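You operate a simulated robot arm through the tools that you are given. There is no shell and no other tool.

Carry out the task below with a simulated robot arm. There is one attempt and no reset: what you move stays moved.

JOB
Add one full scoop from the blue tin to the day run column.
Fine: spill nothing; scoop back beside the tin, lid on again.

Only the result counts: the job must be done as asked and must still hold three seconds after the hand-in. Knocking over, shifting, dropping, spilling or breaking anything else fails it. Lids that push on must go on centred and level and be pressed home; caps that screw on are set level and turned clockwise until they are tight.

ROBOT AND FRAMES
A 6-joint arm with a two-finger parallel gripper, fixed in place. Base frame: the origin is on the floor under the middle of its stand, x ahead of it, y to its left, z up. Lengths are in mm, angles in degrees, forces in N, time in s.
With the tool pointing down near the work surface it reaches from about 140 to 480 mm from the base axis. Its first joint turns from -166.0 to 166.0 degrees. Payload 4.1 kg.
The TCP is the grasp point between the finger pads, 23 mm short of the fingertips. In the tool frame z runs along the fingers and y along their closing line. The gripper opens to 94 mm. The fingers are 38 mm wide and 10 mm thick; the gripper's body (54 by 96 mm) begins 39 mm behind the TCP.
Orientation is that of the tool frame in the base frame, as a unit quaternion [x, y, z, w]. With the fingers straight down and closing along the base's y, the tool's x points along the base's -x, its y along +y and its z along -z.

CONTROLS
- The arm moves only by the tool apply_moves. Its argument "series" is a list of rows, each a list of 7 numbers: the shift along the base's x, y, z in mm, then the turn, a rotation vector about the base's x, y, z in degrees, then the finger opening in mm, from 0 to 94. In form: [[dx, dy, dz, ax, ay, az, gripper], ...]. A call has 1 to 20 rows; each row is the pose to reach, as a shift and turn from the pose commanded when the call began. Rows are played at 5 a second. More than 50 mm and 8.6 degrees between two rows, or a gripper value outside its range, and nothing of the call is played. A pose out of reach is approached as far as the arm can. The call stops where the force on the tool passes 40 N (or 10 N more than at its start, if that is more) or the arm is blocked; 0.2 s more then pass. The fingers move at their own pace (about 45 mm/s each) and stop on an object; they squeeze with about 33 N. The grip force told is the motor's: it shows also when the fingers shut on nothing. Time passes only in rows, and 0.2 s behind the last, so rows that repeat a pose let the fingers close. It gives the time, the measured TCP pose, the force on the tool (base axes), the opening and the grip force at its end, in the units of the frame above (readings bear some noise), with the torque about the TCP (base axes, N m) and any sound that the robot's microphone picked up, and new pictures: "pictures" is both (left out), scene, wrist or none.
- Cameras (640 x 400 px; columns grow to the right, rows downward): "scene" is fixed at [49.6, 650.4, 1386]; the picture's right is [-0.89, -0.45, 0.00], its down [-0.17, 0.34, -0.93] and it looks along [0.42, -0.83, -0.38] (base axes); focal length 310 px, centre (320, 200). "wrist" rides on the gripper at [86, 16, -75] in the tool frame; the picture's right is [-0.18, 0.98, 0.00], its down [-0.58, -0.11, -0.81] and it looks along [-0.79, -0.15, 0.59] (tool axes); focal length 243 px, centre (320, 200). There is no depth. A picture from a camera that has moved, and an enlarged one, comes with that camera's place and axes in the base frame and with its lens.
- move_column(by): slides the trunk up (or, below 0, down) by that many mm; the arm rides with it, the base frame stays. It gives what a move gives, with no picture.
- zoom(camera, box): a new picture of the part [left, top, right, bottom] of that camera's present view, enlarged. The clock stands still meanwhile.
- close_job(): hands the job in; it is judged then, once.

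Nothing tells you positions but the pictures and the camera data. Unless the task says otherwise, let go and move clear before handing in.

The tools are called after "Request:" as name(argument=value, ...) on one line, values as JSON. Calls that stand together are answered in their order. apply_moves: Moves the arm, as the interface text tells. Its arguments: {"type":"object","properties":{"series":{"type":"array","items":{"type":"array","items":{"type":"number"}}},"pictures":{"type":"string","enum":["both","scene","wrist","none"]}},"required":["series"]} The other tools are called the same way: move_column (by) moves the trunk up or down; zoom (camera, box) takes an enlarged picture of a part of a camera's view; close_job () hands the job in.

At the start:

```text
time_s: 0.0
tcp_pos: [348.4, -128.6, 1179.8]
tool_rot: [0.0, 1.0, 0.001, 0.0]
contact_force: [0.2, -0.2, -0.2]
wrist_torque: [-0.01, -0.02, 0.01]
gripper_width: 94.2
finger_force: 0.2
trunk travel left (down, up): [-525.0, 65.0]
```

scene: 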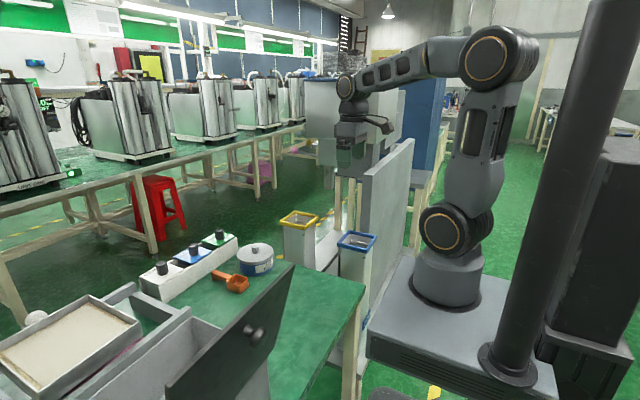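
wrist: 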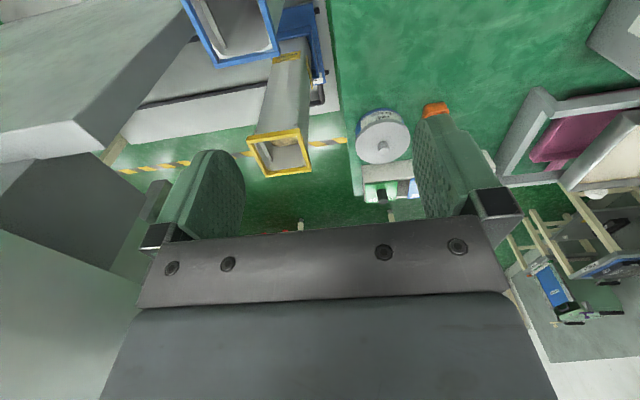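

I see a green-topped bench with a blue-labelled tin, an orange scoop, three small labelled items, and two square columns with yellow and blue rims. I'll look closer before moving anything.

Request:
zoom(camera="scene", box=[130, 200, 290, 300])

Request:
zoom(camera="scene", box=[260, 190, 420, 290])

Request:
zoom(camera="scene", box=[0, 260, 320, 400])

Request:
zoom(camera="wrist", box=[330, 80, 490, 220])

Request:
zoom(camera="wrist", box=[160, 0, 360, 180])

```text
4.00 times, centred on (210, 250) of scene
camera zoom: at [49.6, 650.4, 1386.0], right [-0.89, -0.45, 0.0], down [-0.17, 0.34, -0.93], along [0.42, -0.83, -0.38], focal length 1238 px, centre (760, 0)
```

zoom: 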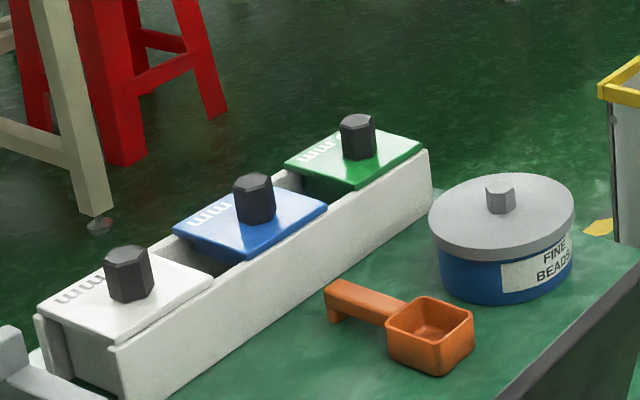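

```text
4.00 times, centred on (340, 240) of scene
camera zoom: at [49.6, 650.4, 1386.0], right [-0.89, -0.45, 0.0], down [-0.17, 0.34, -0.93], along [0.42, -0.83, -0.38], focal length 1238 px, centre (240, 40)
```

zoom: 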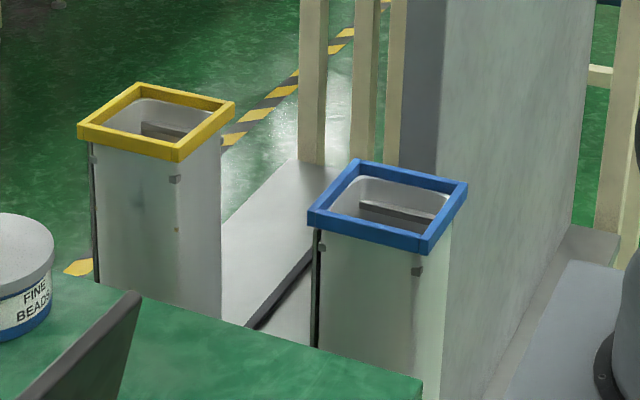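

```text
2.00 times, centred on (160, 330) of scene
camera zoom: at [49.6, 650.4, 1386.0], right [-0.89, -0.45, 0.0], down [-0.17, 0.34, -0.93], along [0.42, -0.83, -0.38], focal length 619 px, centre (640, -60)
```

zoom: 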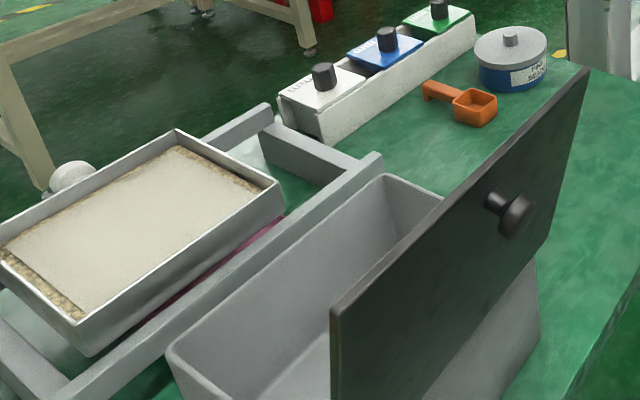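

```text
2.86 times, centred on (410, 150) of wrist
camera zoom: at [261.5, -112.7, 1254.7], right [0.18, 0.98, 0.0], down [0.58, -0.11, 0.81], along [0.79, -0.15, -0.59], focal length 693 px, centre (63, 343)
```

zoom: 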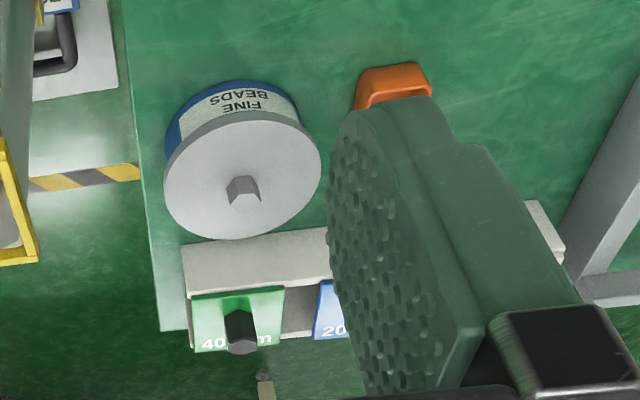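

```text
2.22 times, centred on (260, 90) of wrist
camera zoom: at [261.5, -112.7, 1254.7], right [0.18, 0.98, 0.0], down [0.58, -0.11, 0.81], along [0.79, -0.15, -0.59], focal length 539 px, centre (453, 444)
```

zoom: 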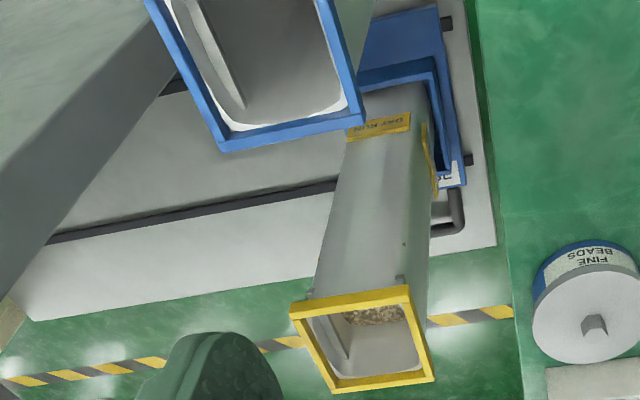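

The tin's knob comes out at about (641, -44, 845) and the yellow-rimmed column's mouth at about (600, -264, 866), using both cameras. Next I'll read the labels and check sizes.

Request:
zoom(camera="wrist", box=[250, 20, 350, 100])

Request:
zoom(camera="wrist", box=[235, 100, 335, 180])

Request:
zoom(camera="scene", box=[200, 230, 280, 300])

Request:
zoom(camera="scene", box=[400, 180, 640, 400])

Request:
zoom(camera="scene", box=[320, 20, 560, 200])

Request:
zoom(camera="wrist", box=[160, 0, 300, 70])

```text
5.00 times, centred on (300, 60) of wrist
camera zoom: at [261.5, -112.7, 1254.7], right [0.18, 0.98, 0.0], down [0.58, -0.11, 0.81], along [0.79, -0.15, -0.59], focal length 1213 px, centre (420, 900)
```

zoom: 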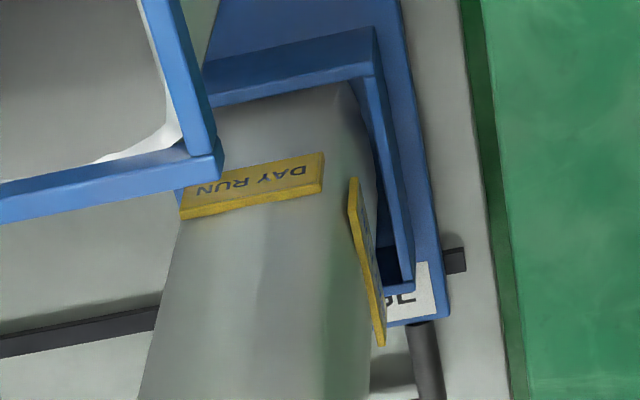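

```text
5.00 times, centred on (285, 140) of wrist
camera zoom: at [261.5, -112.7, 1254.7], right [0.18, 0.98, 0.0], down [0.58, -0.11, 0.81], along [0.79, -0.15, -0.59], focal length 1213 px, centre (495, 500)
```

zoom: 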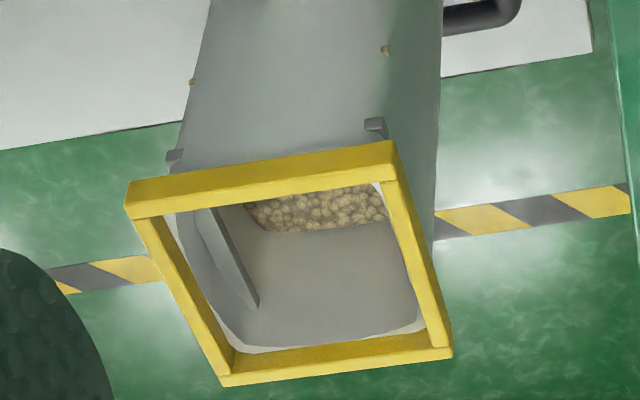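

```text
5.71 times, centred on (240, 265) of scene
camera zoom: at [49.6, 650.4, 1386.0], right [-0.89, -0.45, 0.0], down [-0.17, 0.34, -0.93], along [0.42, -0.83, -0.38], focal length 1769 px, centre (777, -171)
```

zoom: 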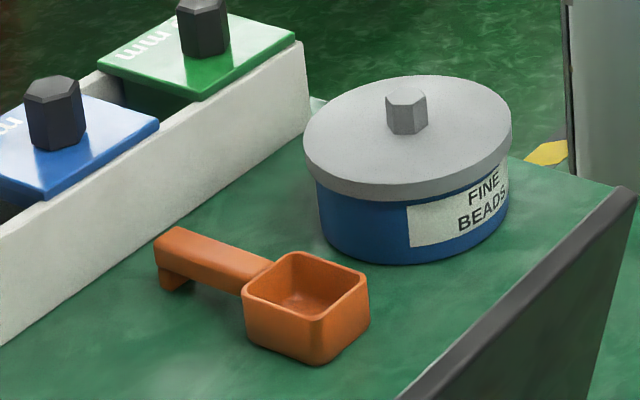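

```text
1.82 times, centred on (520, 290) of scene
camera zoom: at [49.6, 650.4, 1386.0], right [-0.89, -0.45, 0.0], down [-0.17, 0.34, -0.93], along [0.42, -0.83, -0.38], focal length 563 px, centre (-44, 36)
```

zoom: 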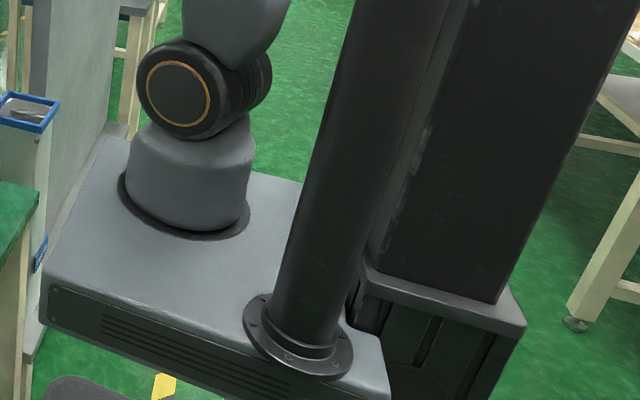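

```text
2.22 times, centred on (440, 110) of scene
camera zoom: at [49.6, 650.4, 1386.0], right [-0.89, -0.45, 0.0], down [-0.17, 0.34, -0.93], along [0.42, -0.83, -0.38], focal length 688 px, centre (53, 400)
```

zoom: 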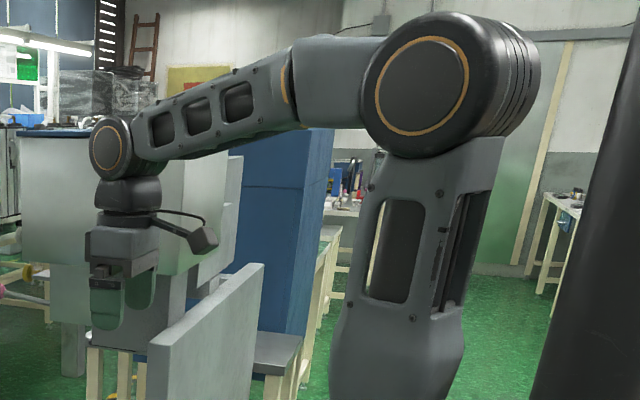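

```text
4.57 times, centred on (230, 35) of wrist
camera zoom: at [261.5, -112.7, 1254.7], right [0.18, 0.98, 0.0], down [0.58, -0.11, 0.81], along [0.79, -0.15, -0.59], focal length 1109 px, centre (731, 954)
```

zoom: 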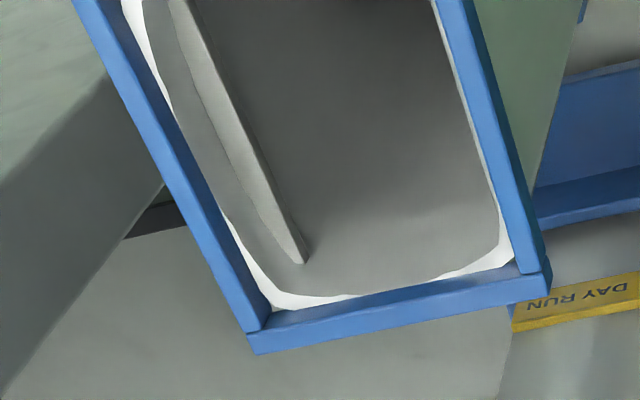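

The day-run label is on the body of the yellow-rimmed column. I'll check the obstacle slab on the left and the other column's labels before planning.

Request:
zoom(camera="wrist", box=[0, 0, 250, 280])

Request:
zoom(camera="scene", box=[320, 120, 440, 320])

Request:
zoom(camera="wrist", box=[440, 40, 640, 200])

Request:
apply_moves(series=[[0, 0, 0, 0, 0, 0, 94]], pictures="none")

```text
1.43 times, centred on (125, 140) of wrist
camera zoom: at [261.5, -112.7, 1254.7], right [0.18, 0.98, 0.0], down [0.58, -0.11, 0.81], along [0.79, -0.15, -0.59], focal length 347 px, centre (599, 286)
```

zoom: 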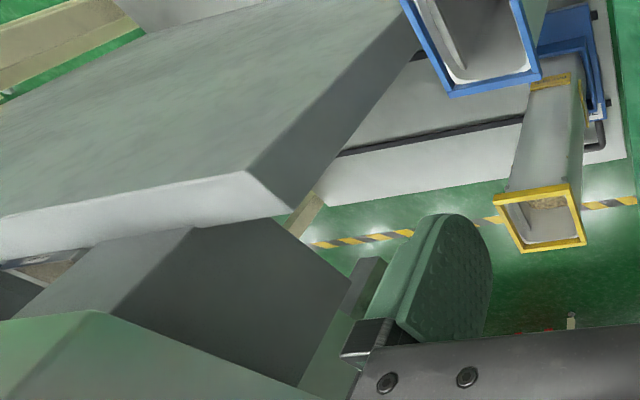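

```text
2.00 times, centred on (380, 220) of scene
camera zoom: at [49.6, 650.4, 1386.0], right [-0.89, -0.45, 0.0], down [-0.17, 0.34, -0.93], along [0.42, -0.83, -0.38], focal length 619 px, centre (200, 160)
```

zoom: 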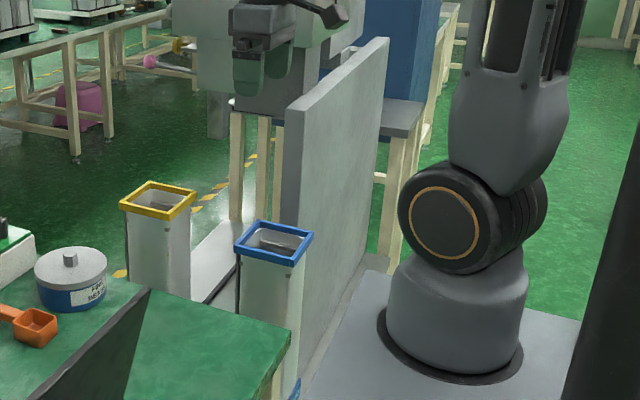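

```text
2.50 times, centred on (540, 120) of wrist
camera zoom: at [261.5, -112.7, 1254.7], right [0.18, 0.98, 0.0], down [0.58, -0.11, 0.81], along [0.79, -0.15, -0.59], focal length 606 px, centre (-230, 400)
```

zoom: 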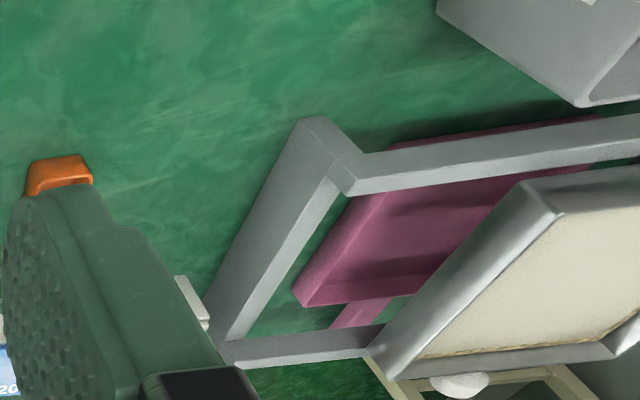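

```text
time_s: 0.4
tcp_pos: [348.5, -129.2, 1179.7]
tool_rot: [0.0, 1.0, 0.0, 0.0]
contact_force: [-0.5, -0.7, 0.7]
wrist_torque: [0.01, -0.03, 0.01]
gripper_width: 94.1
finger_force: 0.0
trunk travel left (down, up): [-525.0, 65.0]
```

The slab's near corner is around (354, -350, 1072), clear of the path. The scoop's bowl is near (622, 70) with its handle pointing away from the robot, to about x=717. Reaching that far needs a forward tilt with the camera bracket on the far side, so I'll try turning the tool half a turn while up high.

Request:
apply_moves(series=[[5, 10, 0, 0, 0, 8.5, 94], [10, 20, 0, 0, 0, 17, 94], [15, 30, 0, 0, 0, 25.5, 94], [20, 40, 0, 0, 0, 34, 94], [25, 50, 0, 0, 0, 42.5, 94], [25, 60, 0, 0, 0, 51, 94], [25, 70, 0, 0, 0, 59.5, 94], [25, 80, 0, 0, 0, 68, 94], [25, 90, 0, 0, 0, 76.5, 94], [25, 100, 0, 0, 0, 85, 94]])

```text
time_s: 2.6
tcp_pos: [372.1, -28.3, 1180.8]
tool_rot: [-0.676, 0.737, 0.0, 0.0]
contact_force: [0.3, 0.0, -0.7]
wrist_torque: [0.0, 0.0, 0.0]
gripper_width: 94.1
finger_force: 0.1
trunk travel left (down, up): [-525.0, 65.0]
camera wrist: at [349.1, -113.0, 1254.8], right [-0.96, 0.27, 0.0], down [0.16, 0.57, 0.81], along [0.21, 0.78, -0.59], focal length 243 px, centre (320, 200)
```

scene: 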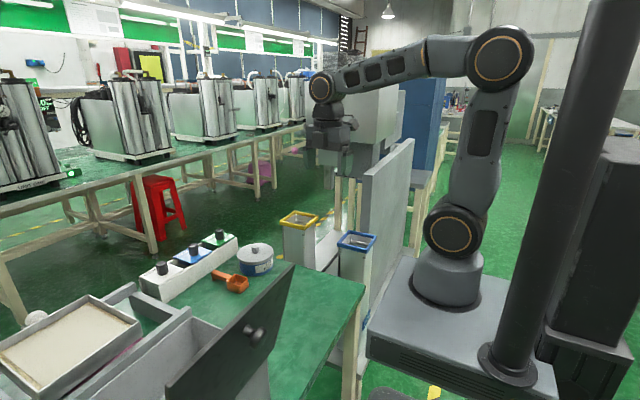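
wrist: 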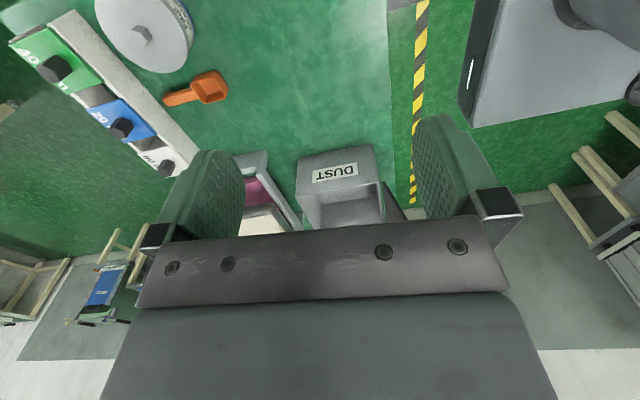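

The turn works. From this pose I get a good side view of the scoop and tin, so I'll zoom in for positions.

Request:
zoom(camera="wrist", box=[80, 0, 240, 140])

Request:
zoom(camera="wrist", box=[220, 120, 420, 240])

Request:
zoom(camera="scene", box=[210, 225, 300, 300])

```text
2.86 times, centred on (160, 70) of wrist
camera zoom: at [349.1, -113.0, 1254.8], right [-0.96, 0.27, 0.0], down [0.16, 0.57, 0.81], along [0.21, 0.78, -0.59], focal length 693 px, centre (777, 571)
```

zoom: 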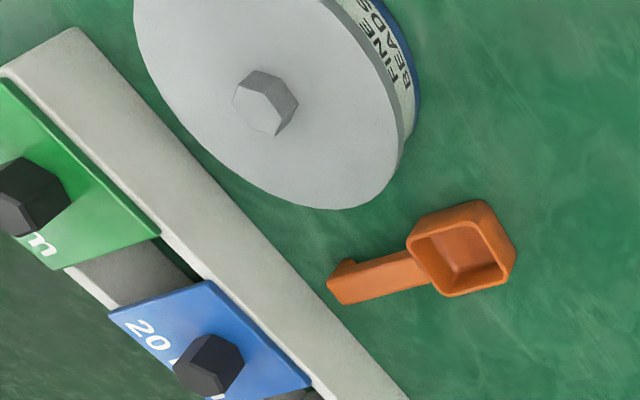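

```text
3.20 times, centred on (320, 180) of wrist
camera zoom: at [349.1, -113.0, 1254.8], right [-0.96, 0.27, 0.0], down [0.16, 0.57, 0.81], along [0.21, 0.78, -0.59], focal length 776 px, centre (320, 264)
```

zoom: 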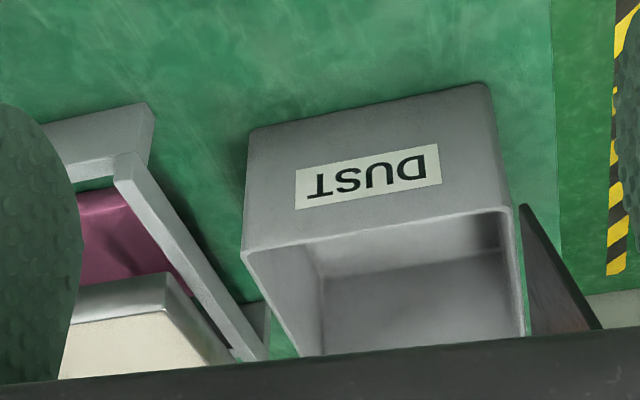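

```text
5.33 times, centred on (255, 262) of scene
camera zoom: at [49.6, 650.4, 1386.0], right [-0.89, -0.45, 0.0], down [-0.17, 0.34, -0.93], along [0.42, -0.83, -0.38], focal length 1651 px, centre (667, -133)
```

zoom: 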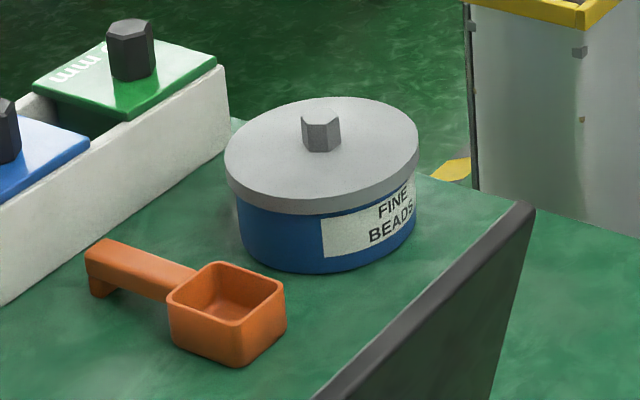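

The bowl rim centre comes out at about (621, 72, 808), the handle end at about (716, 70, 807) and the knob top at about (640, -43, 855). The gray box is a "DUST" bin with its lid leaning on it. I'll finish the turn and check the column bases in the scene view.

Request:
zoom(camera="scene", box=[270, 200, 390, 400])

Request:
apply_moves(series=[[2, 3, 0, 0, 0, 8.5, 94], [4, 6, 0, 0, 0, 17, 94], [6, 9, 0, 0, 0, 25.5, 94], [8, 12, 0, 0, 0, 34, 94], [10, 15, 0, 0, 0, 42.5, 94], [12, 18, 0, 0, 0, 51, 94], [14, 21, 0, 0, 0, 59.5, 94], [16, 24, 0, 0, 0, 68, 94], [18, 26, 0, 0, 0, 76.5, 94], [20, 28, 0, 0, 0, 85, 94], [20, 28, 0, 0, 0, 93, 94], [20, 28, 0, 0, 0, 95, 94]])

```text
2.00 times, centred on (330, 300) of scene
camera zoom: at [49.6, 650.4, 1386.0], right [-0.89, -0.45, 0.0], down [-0.17, 0.34, -0.93], along [0.42, -0.83, -0.38], focal length 619 px, centre (300, 0)
```

zoom: 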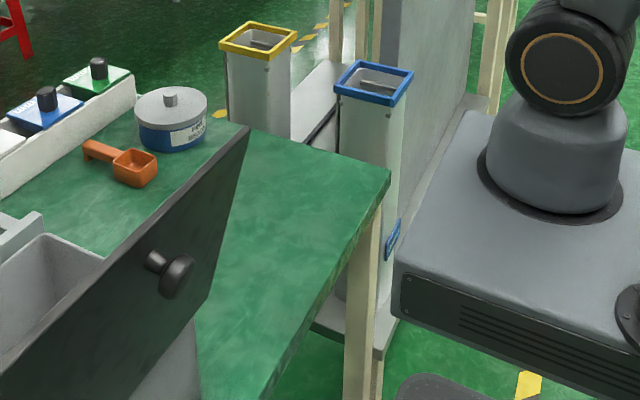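

```text
time_s: 5.2
tcp_pos: [391.1, 37.3, 1179.5]
tool_rot: [1.0, -0.005, 0.001, 0.004]
contact_force: [0.2, 0.1, 0.3]
wrist_torque: [-0.03, -0.02, 0.0]
gripper_width: 94.1
finger_force: 0.1
out of reach, approached as far as the arm can: row 11, 12
trunk travel left (down, up): [-525.0, 65.0]
camera wrist: at [476.8, 20.9, 1254.3], right [-0.19, -0.98, 0.01], down [-0.58, 0.12, 0.8], along [-0.79, 0.15, -0.59], focal length 243 px, centre (320, 200)
```

scene: 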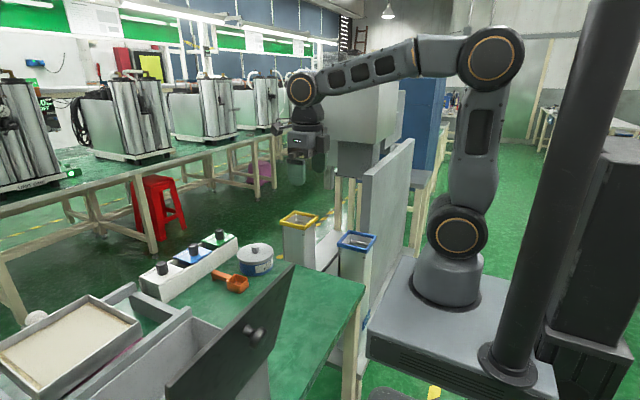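
wrist: 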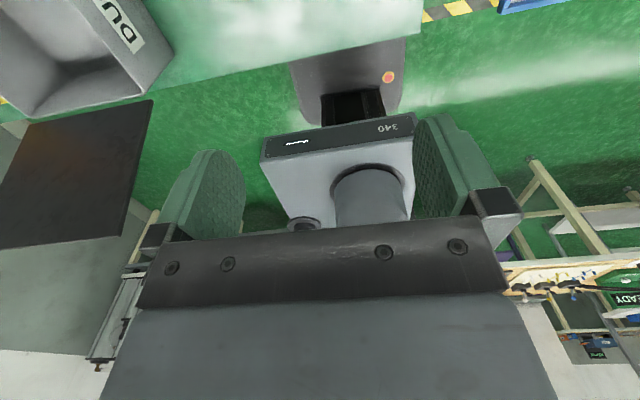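

The turn stops just short of 180° (it seems limited to about 174° relative to the arm's own heading), which is enough for my plan. I'll zoom in on the knob to see how its hexagon is oriented, then move towards the tin at a safe height to check reach.

Request:
zoom(camera="scene", box=[240, 235, 272, 255])

Request:
apply_moves(series=[[15, -8, 0, 0, 0, -8.5, 94], [30, -16, 0, 0, 0, -17, 94], [45, -24, 0, 0, 0, -25.5, 94], [60, -32, 0, 0, 0, -34, 94], [75, -40, 0, 0, 0, -42.5, 94], [90, -45, 0, 0, 0, -51, 94], [105, -50, 0, 0, 0, -59.5, 94], [120, -53, 0, 0, 0, -68, 94], [135, -56, 0, 0, 0, -76.5, 94], [150, -60, 0, 0, 0, -85, 94]])

```text
16.00 times, centred on (256, 245) of scene
camera zoom: at [49.6, 650.4, 1386.0], right [-0.89, -0.45, 0.0], down [-0.17, 0.34, -0.93], along [0.42, -0.83, -0.38], focal length 4952 px, centre (1344, -520)
```

zoom: 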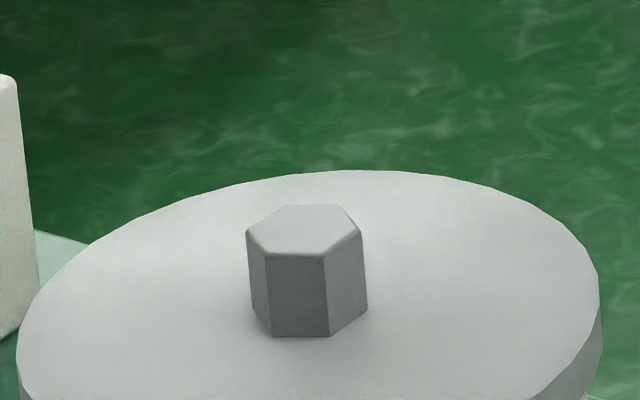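

```text
time_s: 7.4
tcp_pos: [539.8, -23.0, 1178.1]
tool_rot: [0.736, -0.677, 0.0, 0.001]
contact_force: [0.1, 0.2, 0.5]
wrist_torque: [-0.02, 0.0, 0.0]
gripper_width: 94.0
finger_force: 0.2
trunk travel left (down, up): [-525.0, 65.0]
camera wrist: at [531.4, -109.5, 1251.7], right [-0.99, 0.1, 0.0], down [0.06, 0.59, 0.81], along [0.08, 0.8, -0.59], focal length 243 px, centre (320, 200)
```

scene: 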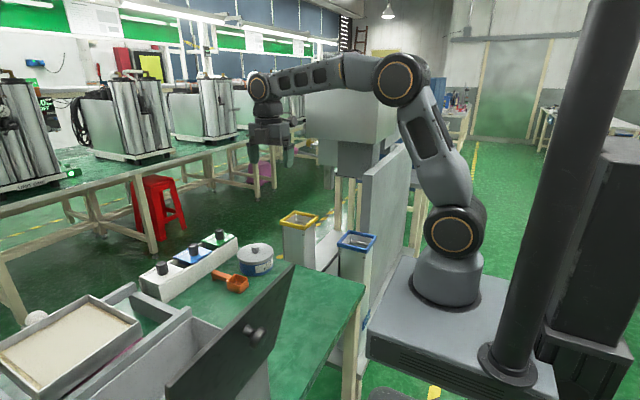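
wrist: 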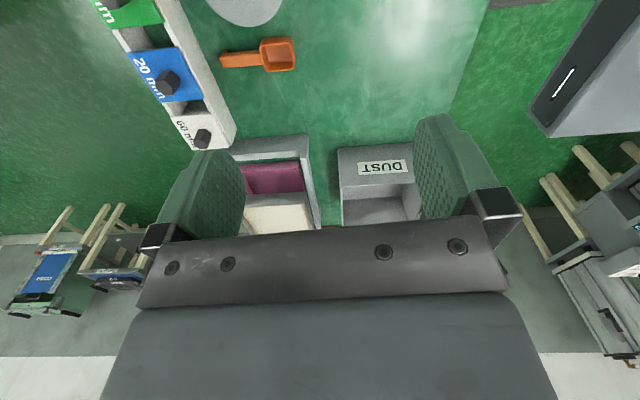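

The arm reaches x=540 tool-down without trouble. The knob's flats face roughly ±x and it's about 21 mm across and 20 mm tall, so I'll move above the tin closing along x and come down partway.

Request:
apply_moves(series=[[20, -4, -20, 0, 0, -1, 94], [40, -8, -40, 0, 0, -2, 94], [60, -12, -60, 0, 0, -3, 94], [80, -16, -90, 0, 0, -4.4, 94], [95, -20, -120, 0, 0, -4.4, 94], [100, -20, -150, 0, 0, -4.4, 94], [100, -20, -180, 0, 0, -4.4, 94], [100, -20, -180, 0, 0, -4.4, 94]])

```text
time_s: 9.2
tcp_pos: [639.4, -42.6, 997.4]
tool_rot: [0.711, -0.704, 0.0, 0.0]
contact_force: [0.4, -0.4, 0.3]
wrist_torque: [0.01, 0.01, -0.03]
gripper_width: 94.2
finger_force: 0.0
trunk travel left (down, up): [-525.0, 65.0]
camera wrist: at [623.3, -129.6, 1071.7], right [-0.98, 0.17, 0.0], down [0.1, 0.58, 0.81], along [0.14, 0.79, -0.59], focal length 243 px, centre (320, 200)
```

scene: 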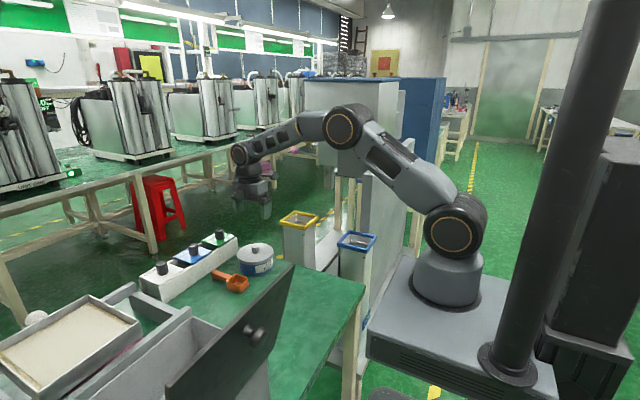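
wrist: 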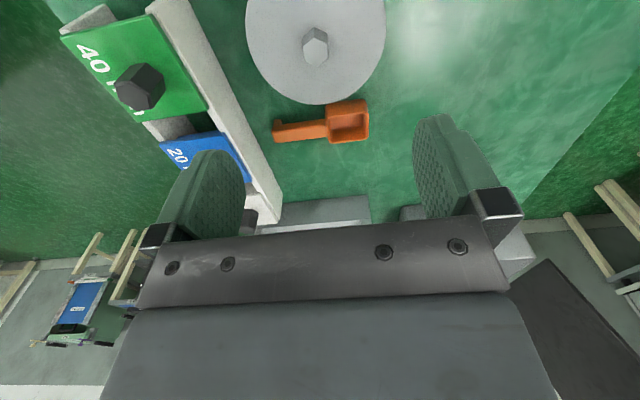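

The knob sits almost exactly on the tool axis from here. I'll zoom for a fine correction before going down.

Request:
zoom(camera="wrist", box=[240, 0, 400, 110])

Request:
zoom(camera="wrist", box=[290, 20, 350, 60])

```text
3.64 times, centred on (320, 55) of wrist
camera zoom: at [623.3, -129.6, 1071.7], right [-0.98, 0.17, 0.0], down [0.1, 0.58, 0.81], along [0.14, 0.79, -0.59], focal length 882 px, centre (320, 727)
```

zoom: 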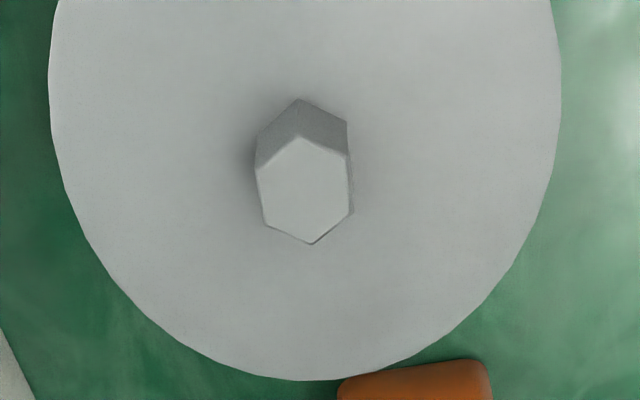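

```text
10.00 times, centred on (320, 40) of wrist
camera zoom: at [623.3, -129.6, 1071.7], right [-0.98, 0.17, 0.0], down [0.1, 0.58, 0.81], along [0.14, 0.79, -0.59], focal length 2426 px, centre (320, 1800)
```

zoom: 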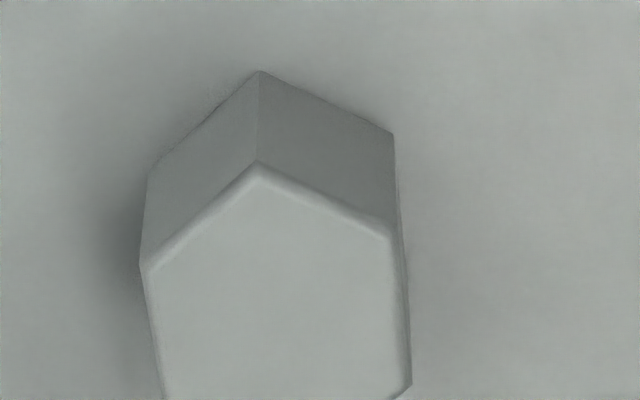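

The knob centre is about 3 mm further in x than the tool. I'll correct that, drop to z≈905, and look again.

Request:
apply_moves(series=[[1, 0, -30, 0, 0, 0.5, 94], [3, 0, -60, 0, 0, 0.5, 94], [3, 0, -92, 0, 0, 0.5, 94], [3, 0, -92, 0, 0, 0.5, 94]], pictures="wrist")

Request:
zoom(camera="wrist", box=[220, 40, 420, 200])

Request:
zoom(camera="scene", box=[200, 190, 300, 270])

```text
time_s: 10.2
tcp_pos: [642.5, -42.0, 906.7]
tool_rot: [0.714, -0.701, -0.001, 0.0]
contact_force: [0.5, -0.2, -0.6]
wrist_torque: [-0.01, -0.05, 0.02]
gripper_width: 93.9
finger_force: 0.1
trunk travel left (down, up): [-525.0, 65.0]
camera wrist: at [627.5, -128.7, 980.4], right [-0.99, 0.17, 0.0], down [0.1, 0.58, 0.81], along [0.13, 0.8, -0.59], focal length 243 px, centre (320, 200)
```

wrist: 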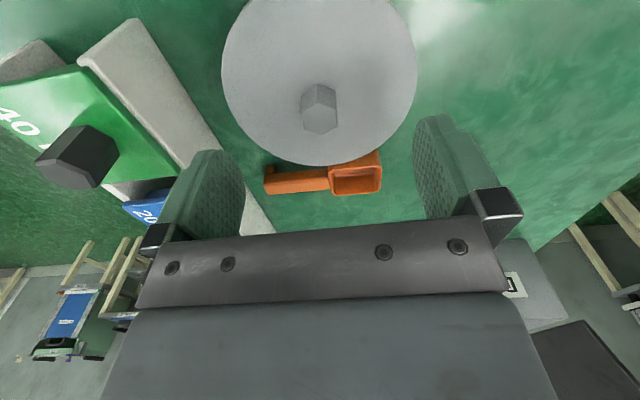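

```text
2.50 times, centred on (320, 120) of wrist
camera zoom: at [627.5, -128.7, 980.4], right [-0.99, 0.17, 0.0], down [0.1, 0.58, 0.81], along [0.13, 0.8, -0.59], focal length 606 px, centre (320, 400)
```

zoom: 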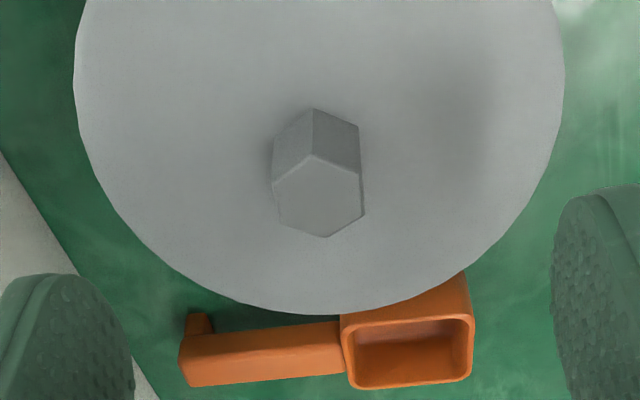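

```text
5.00 times, centred on (250, 230) of scene
camera zoom: at [49.6, 650.4, 1386.0], right [-0.89, -0.45, 0.0], down [-0.17, 0.34, -0.93], along [0.42, -0.83, -0.38], focal length 1548 px, centre (670, 50)
```

zoom: 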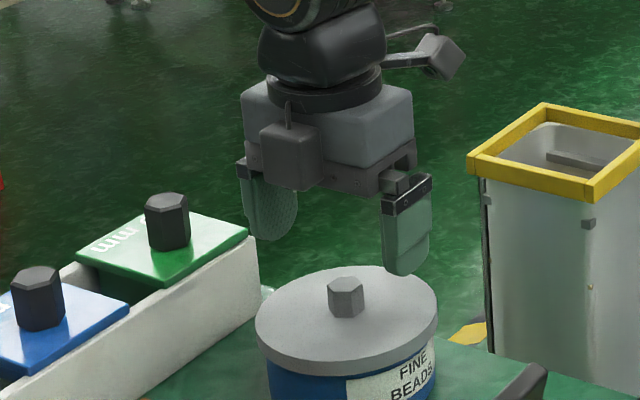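

The knob lines up with the fingers. The two heights together suggest it's about 3 mm further in +y, with its top near z=853. I'll come down further with that correction.

Request:
apply_moves(series=[[0, 1, -14, 0, 0, 0, 94], [0, 2.5, -28, 0, 0, 0, 94], [0, 2.5, -28, 0, 0, 0, 94]], pictures="wrist")

Request:
zoom(camera="wrist", box=[220, 80, 420, 220])

Request:
zoom(camera="scene", box=[220, 215, 290, 275])

```text
time_s: 11.0
tcp_pos: [642.6, -39.1, 877.9]
tool_rot: [0.714, -0.7, 0.0, -0.001]
contact_force: [-0.7, 0.2, 0.3]
wrist_torque: [0.03, -0.01, 0.02]
gripper_width: 94.1
finger_force: 0.0
trunk travel left (down, up): [-525.0, 65.0]
camera wrist: at [627.6, -126.7, 952.3], right [-0.99, 0.17, 0.0], down [0.1, 0.58, 0.81], along [0.13, 0.8, -0.59], focal length 243 px, centre (320, 200)
```

wrist: 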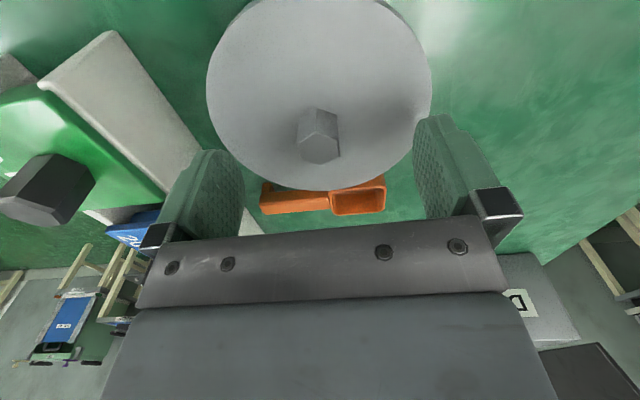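

```text
2.86 times, centred on (320, 150) of wrist
camera zoom: at [627.6, -126.7, 952.3], right [-0.99, 0.17, 0.0], down [0.1, 0.58, 0.81], along [0.13, 0.8, -0.59], focal length 693 px, centre (320, 343)
```

zoom: 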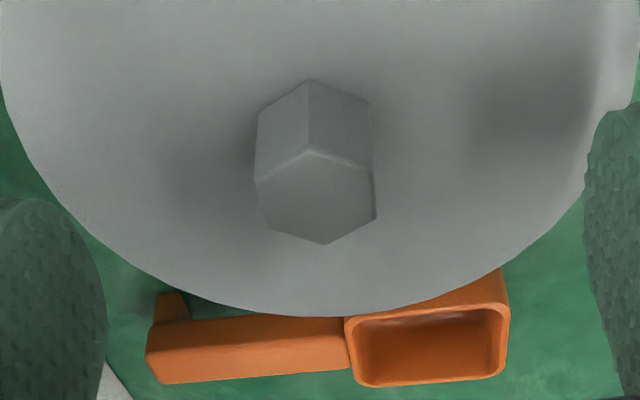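

```text
6.67 times, centred on (255, 245) of scene
camera zoom: at [49.6, 650.4, 1386.0], right [-0.89, -0.45, 0.0], down [-0.17, 0.34, -0.93], along [0.42, -0.83, -0.38], focal length 2064 px, centre (753, -100)
```

zoom: 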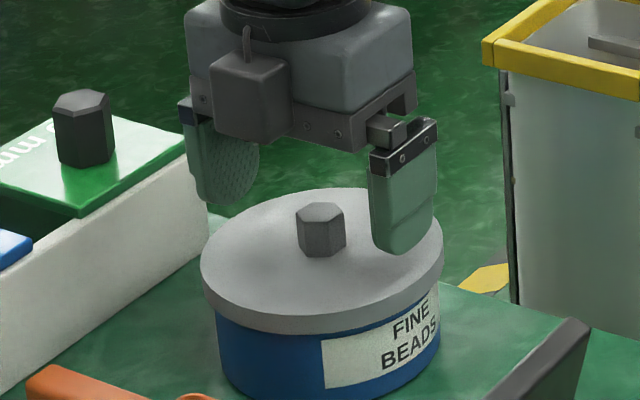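

The knob top is at about z=855, so the lid surface should be near 835. I'll bring the tips down to about 838 and close on the knob.

Request:
apply_moves(series=[[0, 0, -8, 0, 0, 0, 94], [0, 0, -14, 0, 0, 0, 94], [0, 0, -16, 0, 0, 0, 94], [0, 0, -16, 0, 0, 0, 94]], pictures="both")

Request:
zoom(camera="wrist", box=[220, 80, 420, 220])

Request:
zoom(camera="scene", box=[220, 215, 290, 275])

```text
time_s: 12.0
tcp_pos: [642.3, -40.3, 864.3]
tool_rot: [0.714, -0.7, 0.0, -0.001]
contact_force: [-0.1, 1.0, -0.2]
wrist_torque: [-0.02, -0.03, 0.01]
gripper_width: 93.9
finger_force: 0.0
trunk travel left (down, up): [-525.0, 65.0]
camera wrist: at [627.8, -127.3, 937.4], right [-0.99, 0.17, 0.0], down [0.1, 0.58, 0.81], along [0.13, 0.8, -0.59], focal length 243 px, centre (320, 200)
```

scene: 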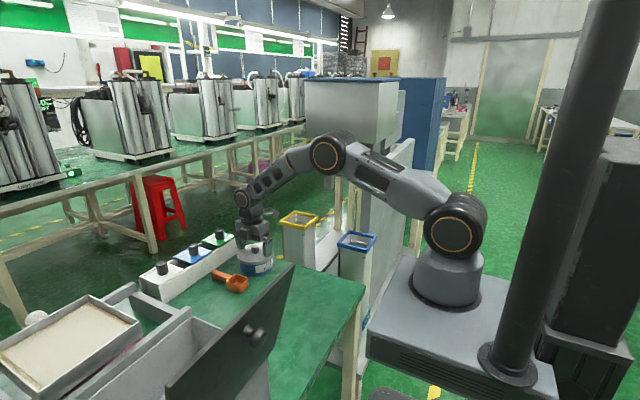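
wrist: 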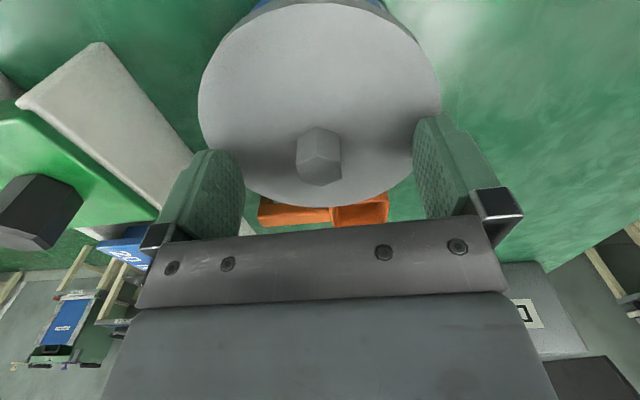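

```text
2.86 times, centred on (320, 150) of wrist
camera zoom: at [627.8, -127.3, 937.4], right [-0.99, 0.17, 0.0], down [0.1, 0.58, 0.81], along [0.13, 0.8, -0.59], focal length 693 px, centre (320, 343)
```

zoom: 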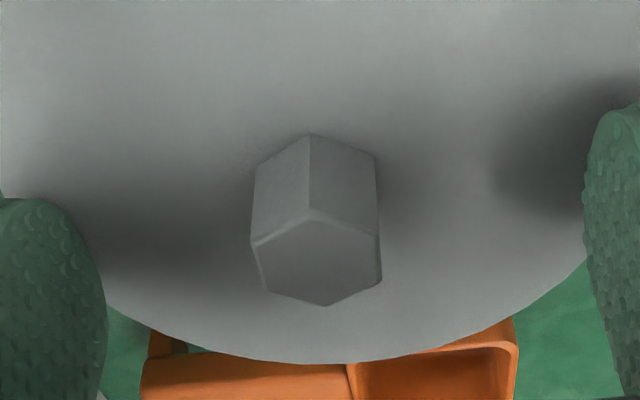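

```text
6.67 times, centred on (255, 245) of scene
camera zoom: at [49.6, 650.4, 1386.0], right [-0.89, -0.45, 0.0], down [-0.17, 0.34, -0.93], along [0.42, -0.83, -0.38], focal length 2064 px, centre (753, -100)
```

zoom: 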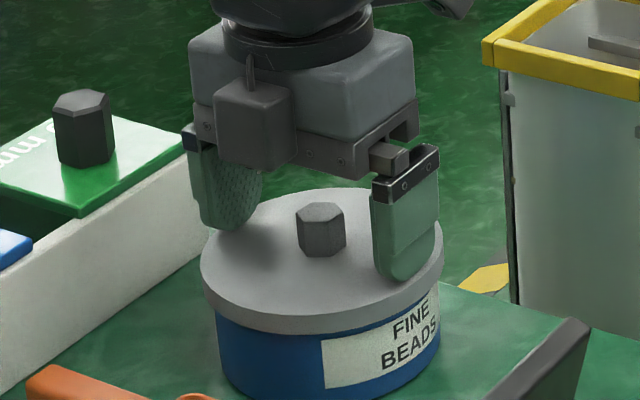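

Everything is centred, with the tips just above the lid. Closing on the knob.

Request:
apply_moves(series=[[0, 0, 0, 0, 0, 0, 40], [0, 0, 0, 0, 0, 0, 30], [0, 0, 0, 0, 0, 0, 20], [0, 0, 0, 0, 0, 0, 10], [0, 0, 0, 0, 0, 0, 0], [0, 0, 0, 0, 0, 0, 0], [0, 0, 0, 0, 0, 0, 0]], pictures="wrist")

```text
time_s: 13.6
tcp_pos: [642.8, -40.5, 864.6]
tool_rot: [0.714, -0.7, 0.0, 0.0]
contact_force: [-0.8, -0.5, 0.3]
wrist_torque: [0.0, 0.0, -0.09]
gripper_width: 20.0
finger_force: 33.0
trunk travel left (down, up): [-525.0, 65.0]
camera wrist: at [627.7, -127.3, 937.5], right [-0.99, 0.17, 0.0], down [0.1, 0.58, 0.81], along [0.13, 0.8, -0.59], focal length 243 px, centre (320, 200)
```

wrist: 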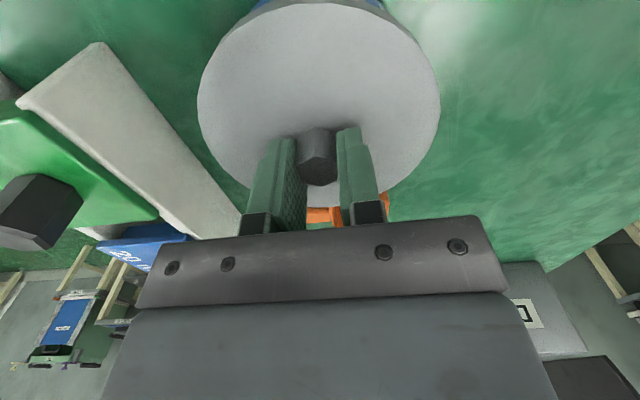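

The knob is held at 20 mm wide with full force. Now I'll lift slowly to find out whether the lid pulls off or needs turning.

Request:
apply_moves(series=[[0, 0, 1, 0, 0, 0, 0], [0, 0, 2, 0, 0, 0, 0], [0, 0, 3, 0, 0, 0, 0], [0, 0, 4, 0, 0, 0, 0], [0, 0, 5, 0, 0, 0, 0]], pictures="wrist")

Request:
zoom(camera="scene", box=[220, 215, 290, 275])

```text
time_s: 14.8
tcp_pos: [641.4, -39.7, 869.3]
tool_rot: [0.713, -0.701, -0.001, 0.0]
contact_force: [0.7, -0.4, 0.1]
wrist_torque: [0.01, -0.01, -0.01]
gripper_width: 19.5
finger_force: 33.2
trunk travel left (down, up): [-525.0, 65.0]
heard: snap
camera wrist: at [627.5, -126.8, 943.3], right [-0.99, 0.17, 0.0], down [0.1, 0.58, 0.81], along [0.13, 0.8, -0.59], focal length 243 px, centre (320, 200)
```

wrist: 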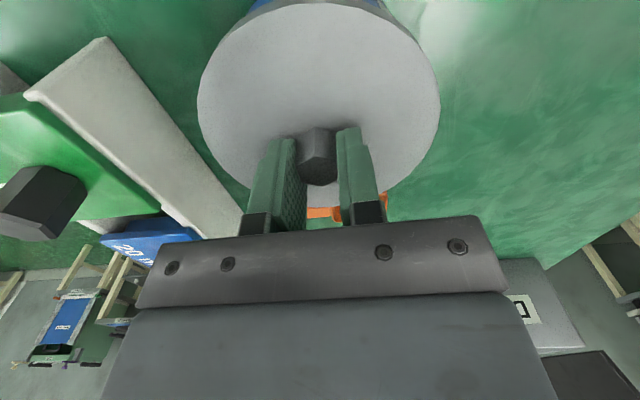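

```text
6.67 times, centred on (255, 245) of scene
camera zoom: at [49.6, 650.4, 1386.0], right [-0.89, -0.45, 0.0], down [-0.17, 0.34, -0.93], along [0.42, -0.83, -0.38], focal length 2064 px, centre (753, -100)
```

zoom: 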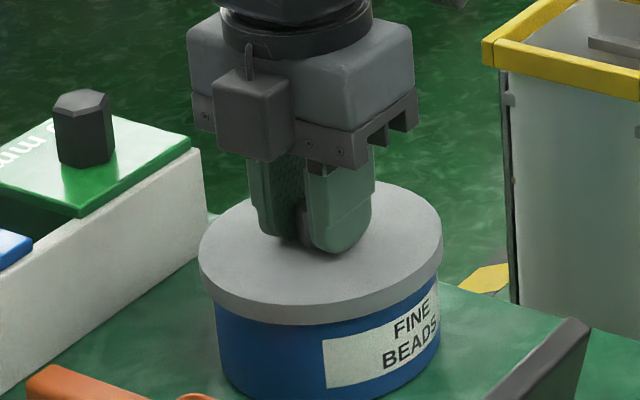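

A snap, so it's a push-on lid and it has come free. I'll lift it clear, straight up first, and check that nothing is clinging.

Request:
apply_moves(series=[[0, 0, 8, 0, 0, 0, 0], [0, 0, 18, 0, 0, 0, 0], [0, 0, 30, 0, 0, 0, 0], [0, 0, 45, 0, 0, 0, 0], [0, 0, 60, 0, 0, 0, 0], [0, 0, 75, 0, 0, 0, 0], [0, 0, 75, 0, 0, 0, 0]], pictures="both")

Request:
zoom(camera="scene", box=[200, 190, 300, 270])

```text
time_s: 16.4
tcp_pos: [641.9, -39.7, 943.3]
tool_rot: [0.714, -0.7, 0.0, -0.001]
contact_force: [-0.3, 0.3, 0.6]
wrist_torque: [-0.01, 0.01, -0.02]
gripper_width: 19.6
finger_force: 32.7
trunk travel left (down, up): [-525.0, 65.0]
camera wrist: at [627.5, -126.2, 1017.6], right [-0.99, 0.17, 0.0], down [0.1, 0.58, 0.81], along [0.13, 0.8, -0.59], focal length 243 px, centre (320, 200)
```

scene: 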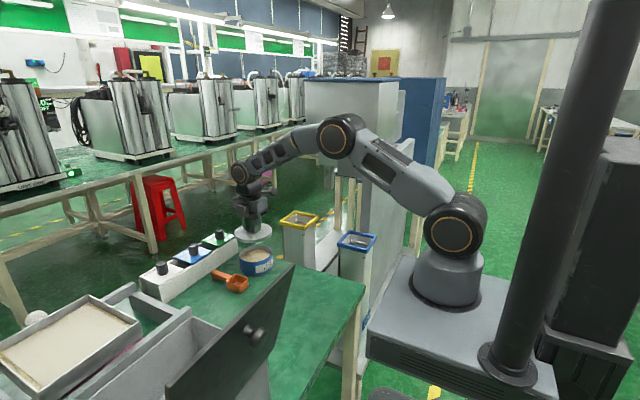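
wrist: 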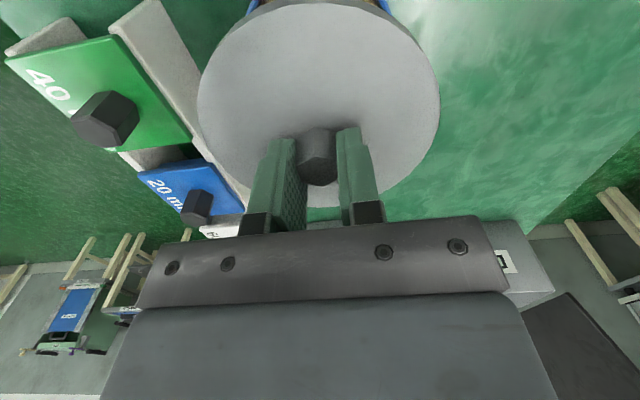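

```text
5.00 times, centred on (250, 230) of scene
camera zoom: at [49.6, 650.4, 1386.0], right [-0.89, -0.45, 0.0], down [-0.17, 0.34, -0.93], along [0.42, -0.83, -0.38], focal length 1548 px, centre (670, 50)
```

zoom: 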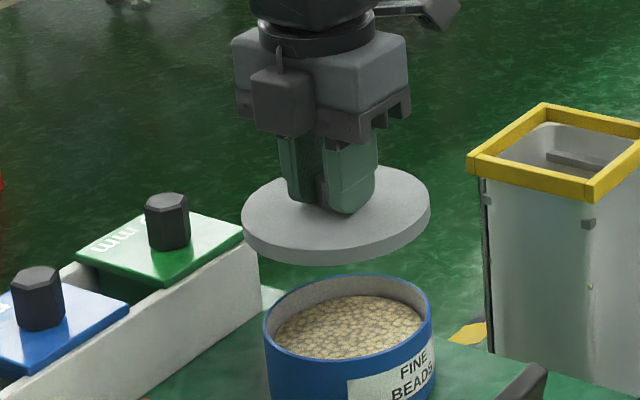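

The lid is up cleanly and the tin is full of beads to a little below its rim. I'll carry the lid to the empty bench area near (450, -45) and set it down.

Request:
apply_moves(series=[[-20, 0, 5, 0, 0, 0, 0], [-45, -1, 5, 0, 0, 0, 0], [-75, -2, 5, 0, 0, 0, 0], [-105, -3, 5, 0, 0, 0, 0], [-135, -4, 0, 0, 0, 0, 0], [-160, -5, -10, 0, 0, 0, 0], [-180, -5, -25, 0, 0, 0, 0], [-190, -5, -45, 0, 0, 0, 0], [-192, -5, -65, 0, 0, 0, 0], [-192, -5, -85, 0, 0, 0, 0], [-192, -5, -100, 0, 0, 0, 0], [-192, -5, -110, 0, 0, 0, 0], [-192, -5, -110, 0, 0, 0, 0]], pictures="both")

Request:
zoom(camera="scene", box=[230, 230, 370, 330])

```text
time_s: 19.2
tcp_pos: [450.4, -44.3, 834.1]
tool_rot: [0.714, -0.7, 0.0, 0.0]
contact_force: [0.0, 0.3, -0.2]
wrist_torque: [0.01, -0.02, 0.03]
gripper_width: 19.7
finger_force: 33.4
trunk travel left (down, up): [-525.0, 65.0]
camera wrist: at [436.4, -131.4, 907.8], right [-0.99, 0.17, 0.0], down [0.1, 0.58, 0.81], along [0.13, 0.8, -0.59], focal length 243 px, centre (320, 200)
```

scene: 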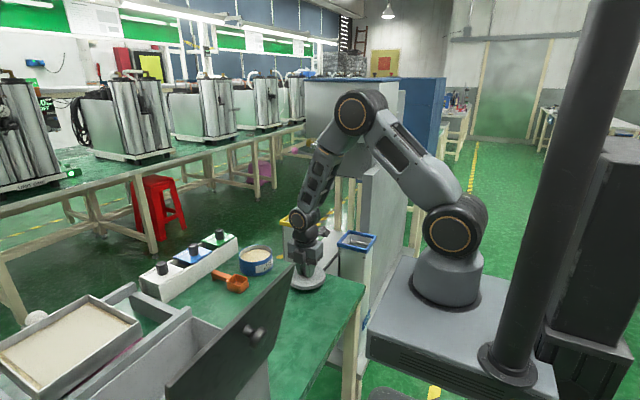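
wrist: 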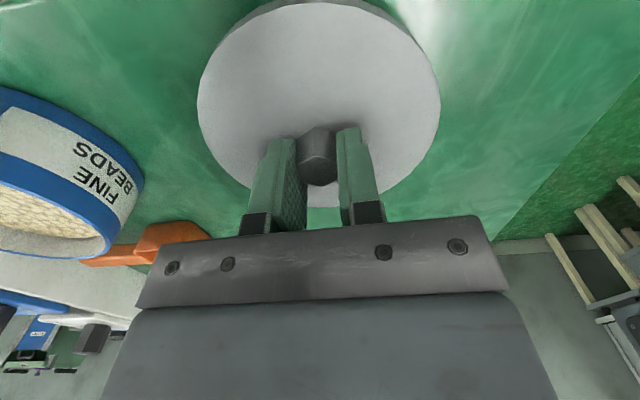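

```text
4.00 times, centred on (300, 280) of scene
camera zoom: at [49.6, 650.4, 1386.0], right [-0.89, -0.45, 0.0], down [-0.17, 0.34, -0.93], along [0.42, -0.83, -0.38], focal length 1238 px, centre (400, -120)
```

zoom: 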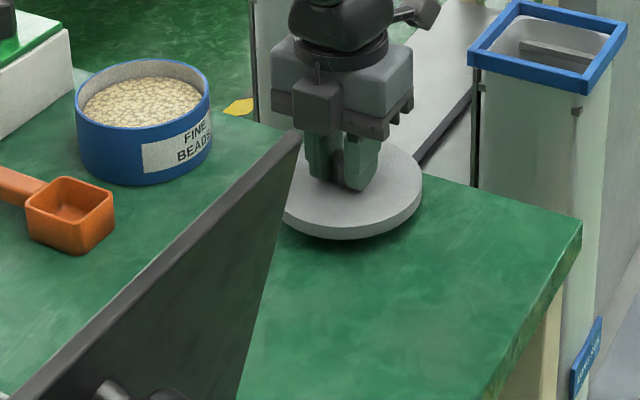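

The lid hangs just above clear bench. I'll lower it in small steps until I feel contact.

Request:
apply_moves(series=[[0, 0, -3, 0, 0, 0, 0], [0, 0, -6, 0, 0, 0, 0], [0, 0, -9, 0, 0, 0, 0], [0, 0, -12, 0, 0, 0, 0]], pictures="none")

Request:
zoom(camera="scene", box=[280, 250, 350, 300])

```text
time_s: 20.2
tcp_pos: [451.4, -45.7, 820.8]
tool_rot: [0.714, -0.7, 0.0, 0.0]
contact_force: [0.7, 0.0, -1.1]
wrist_torque: [-0.03, -0.03, -0.02]
gripper_width: 19.6
finger_force: 33.2
trunk travel left (down, up): [-525.0, 65.0]
```

```text
8.00 times, centred on (315, 275) of scene
camera zoom: at [49.6, 650.4, 1386.0], right [-0.89, -0.45, 0.0], down [-0.17, 0.34, -0.93], along [0.42, -0.83, -0.38], focal length 2476 px, centre (360, -400)
```

zoom: 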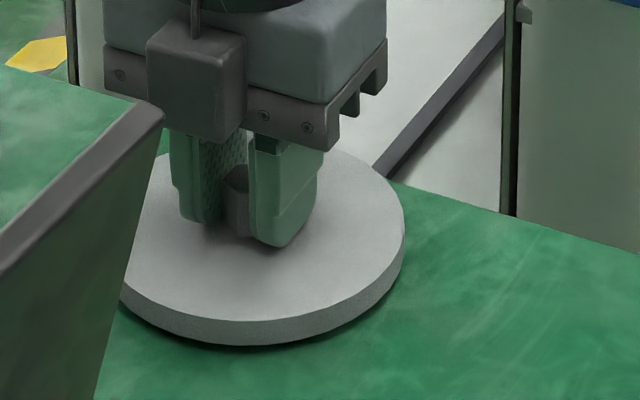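

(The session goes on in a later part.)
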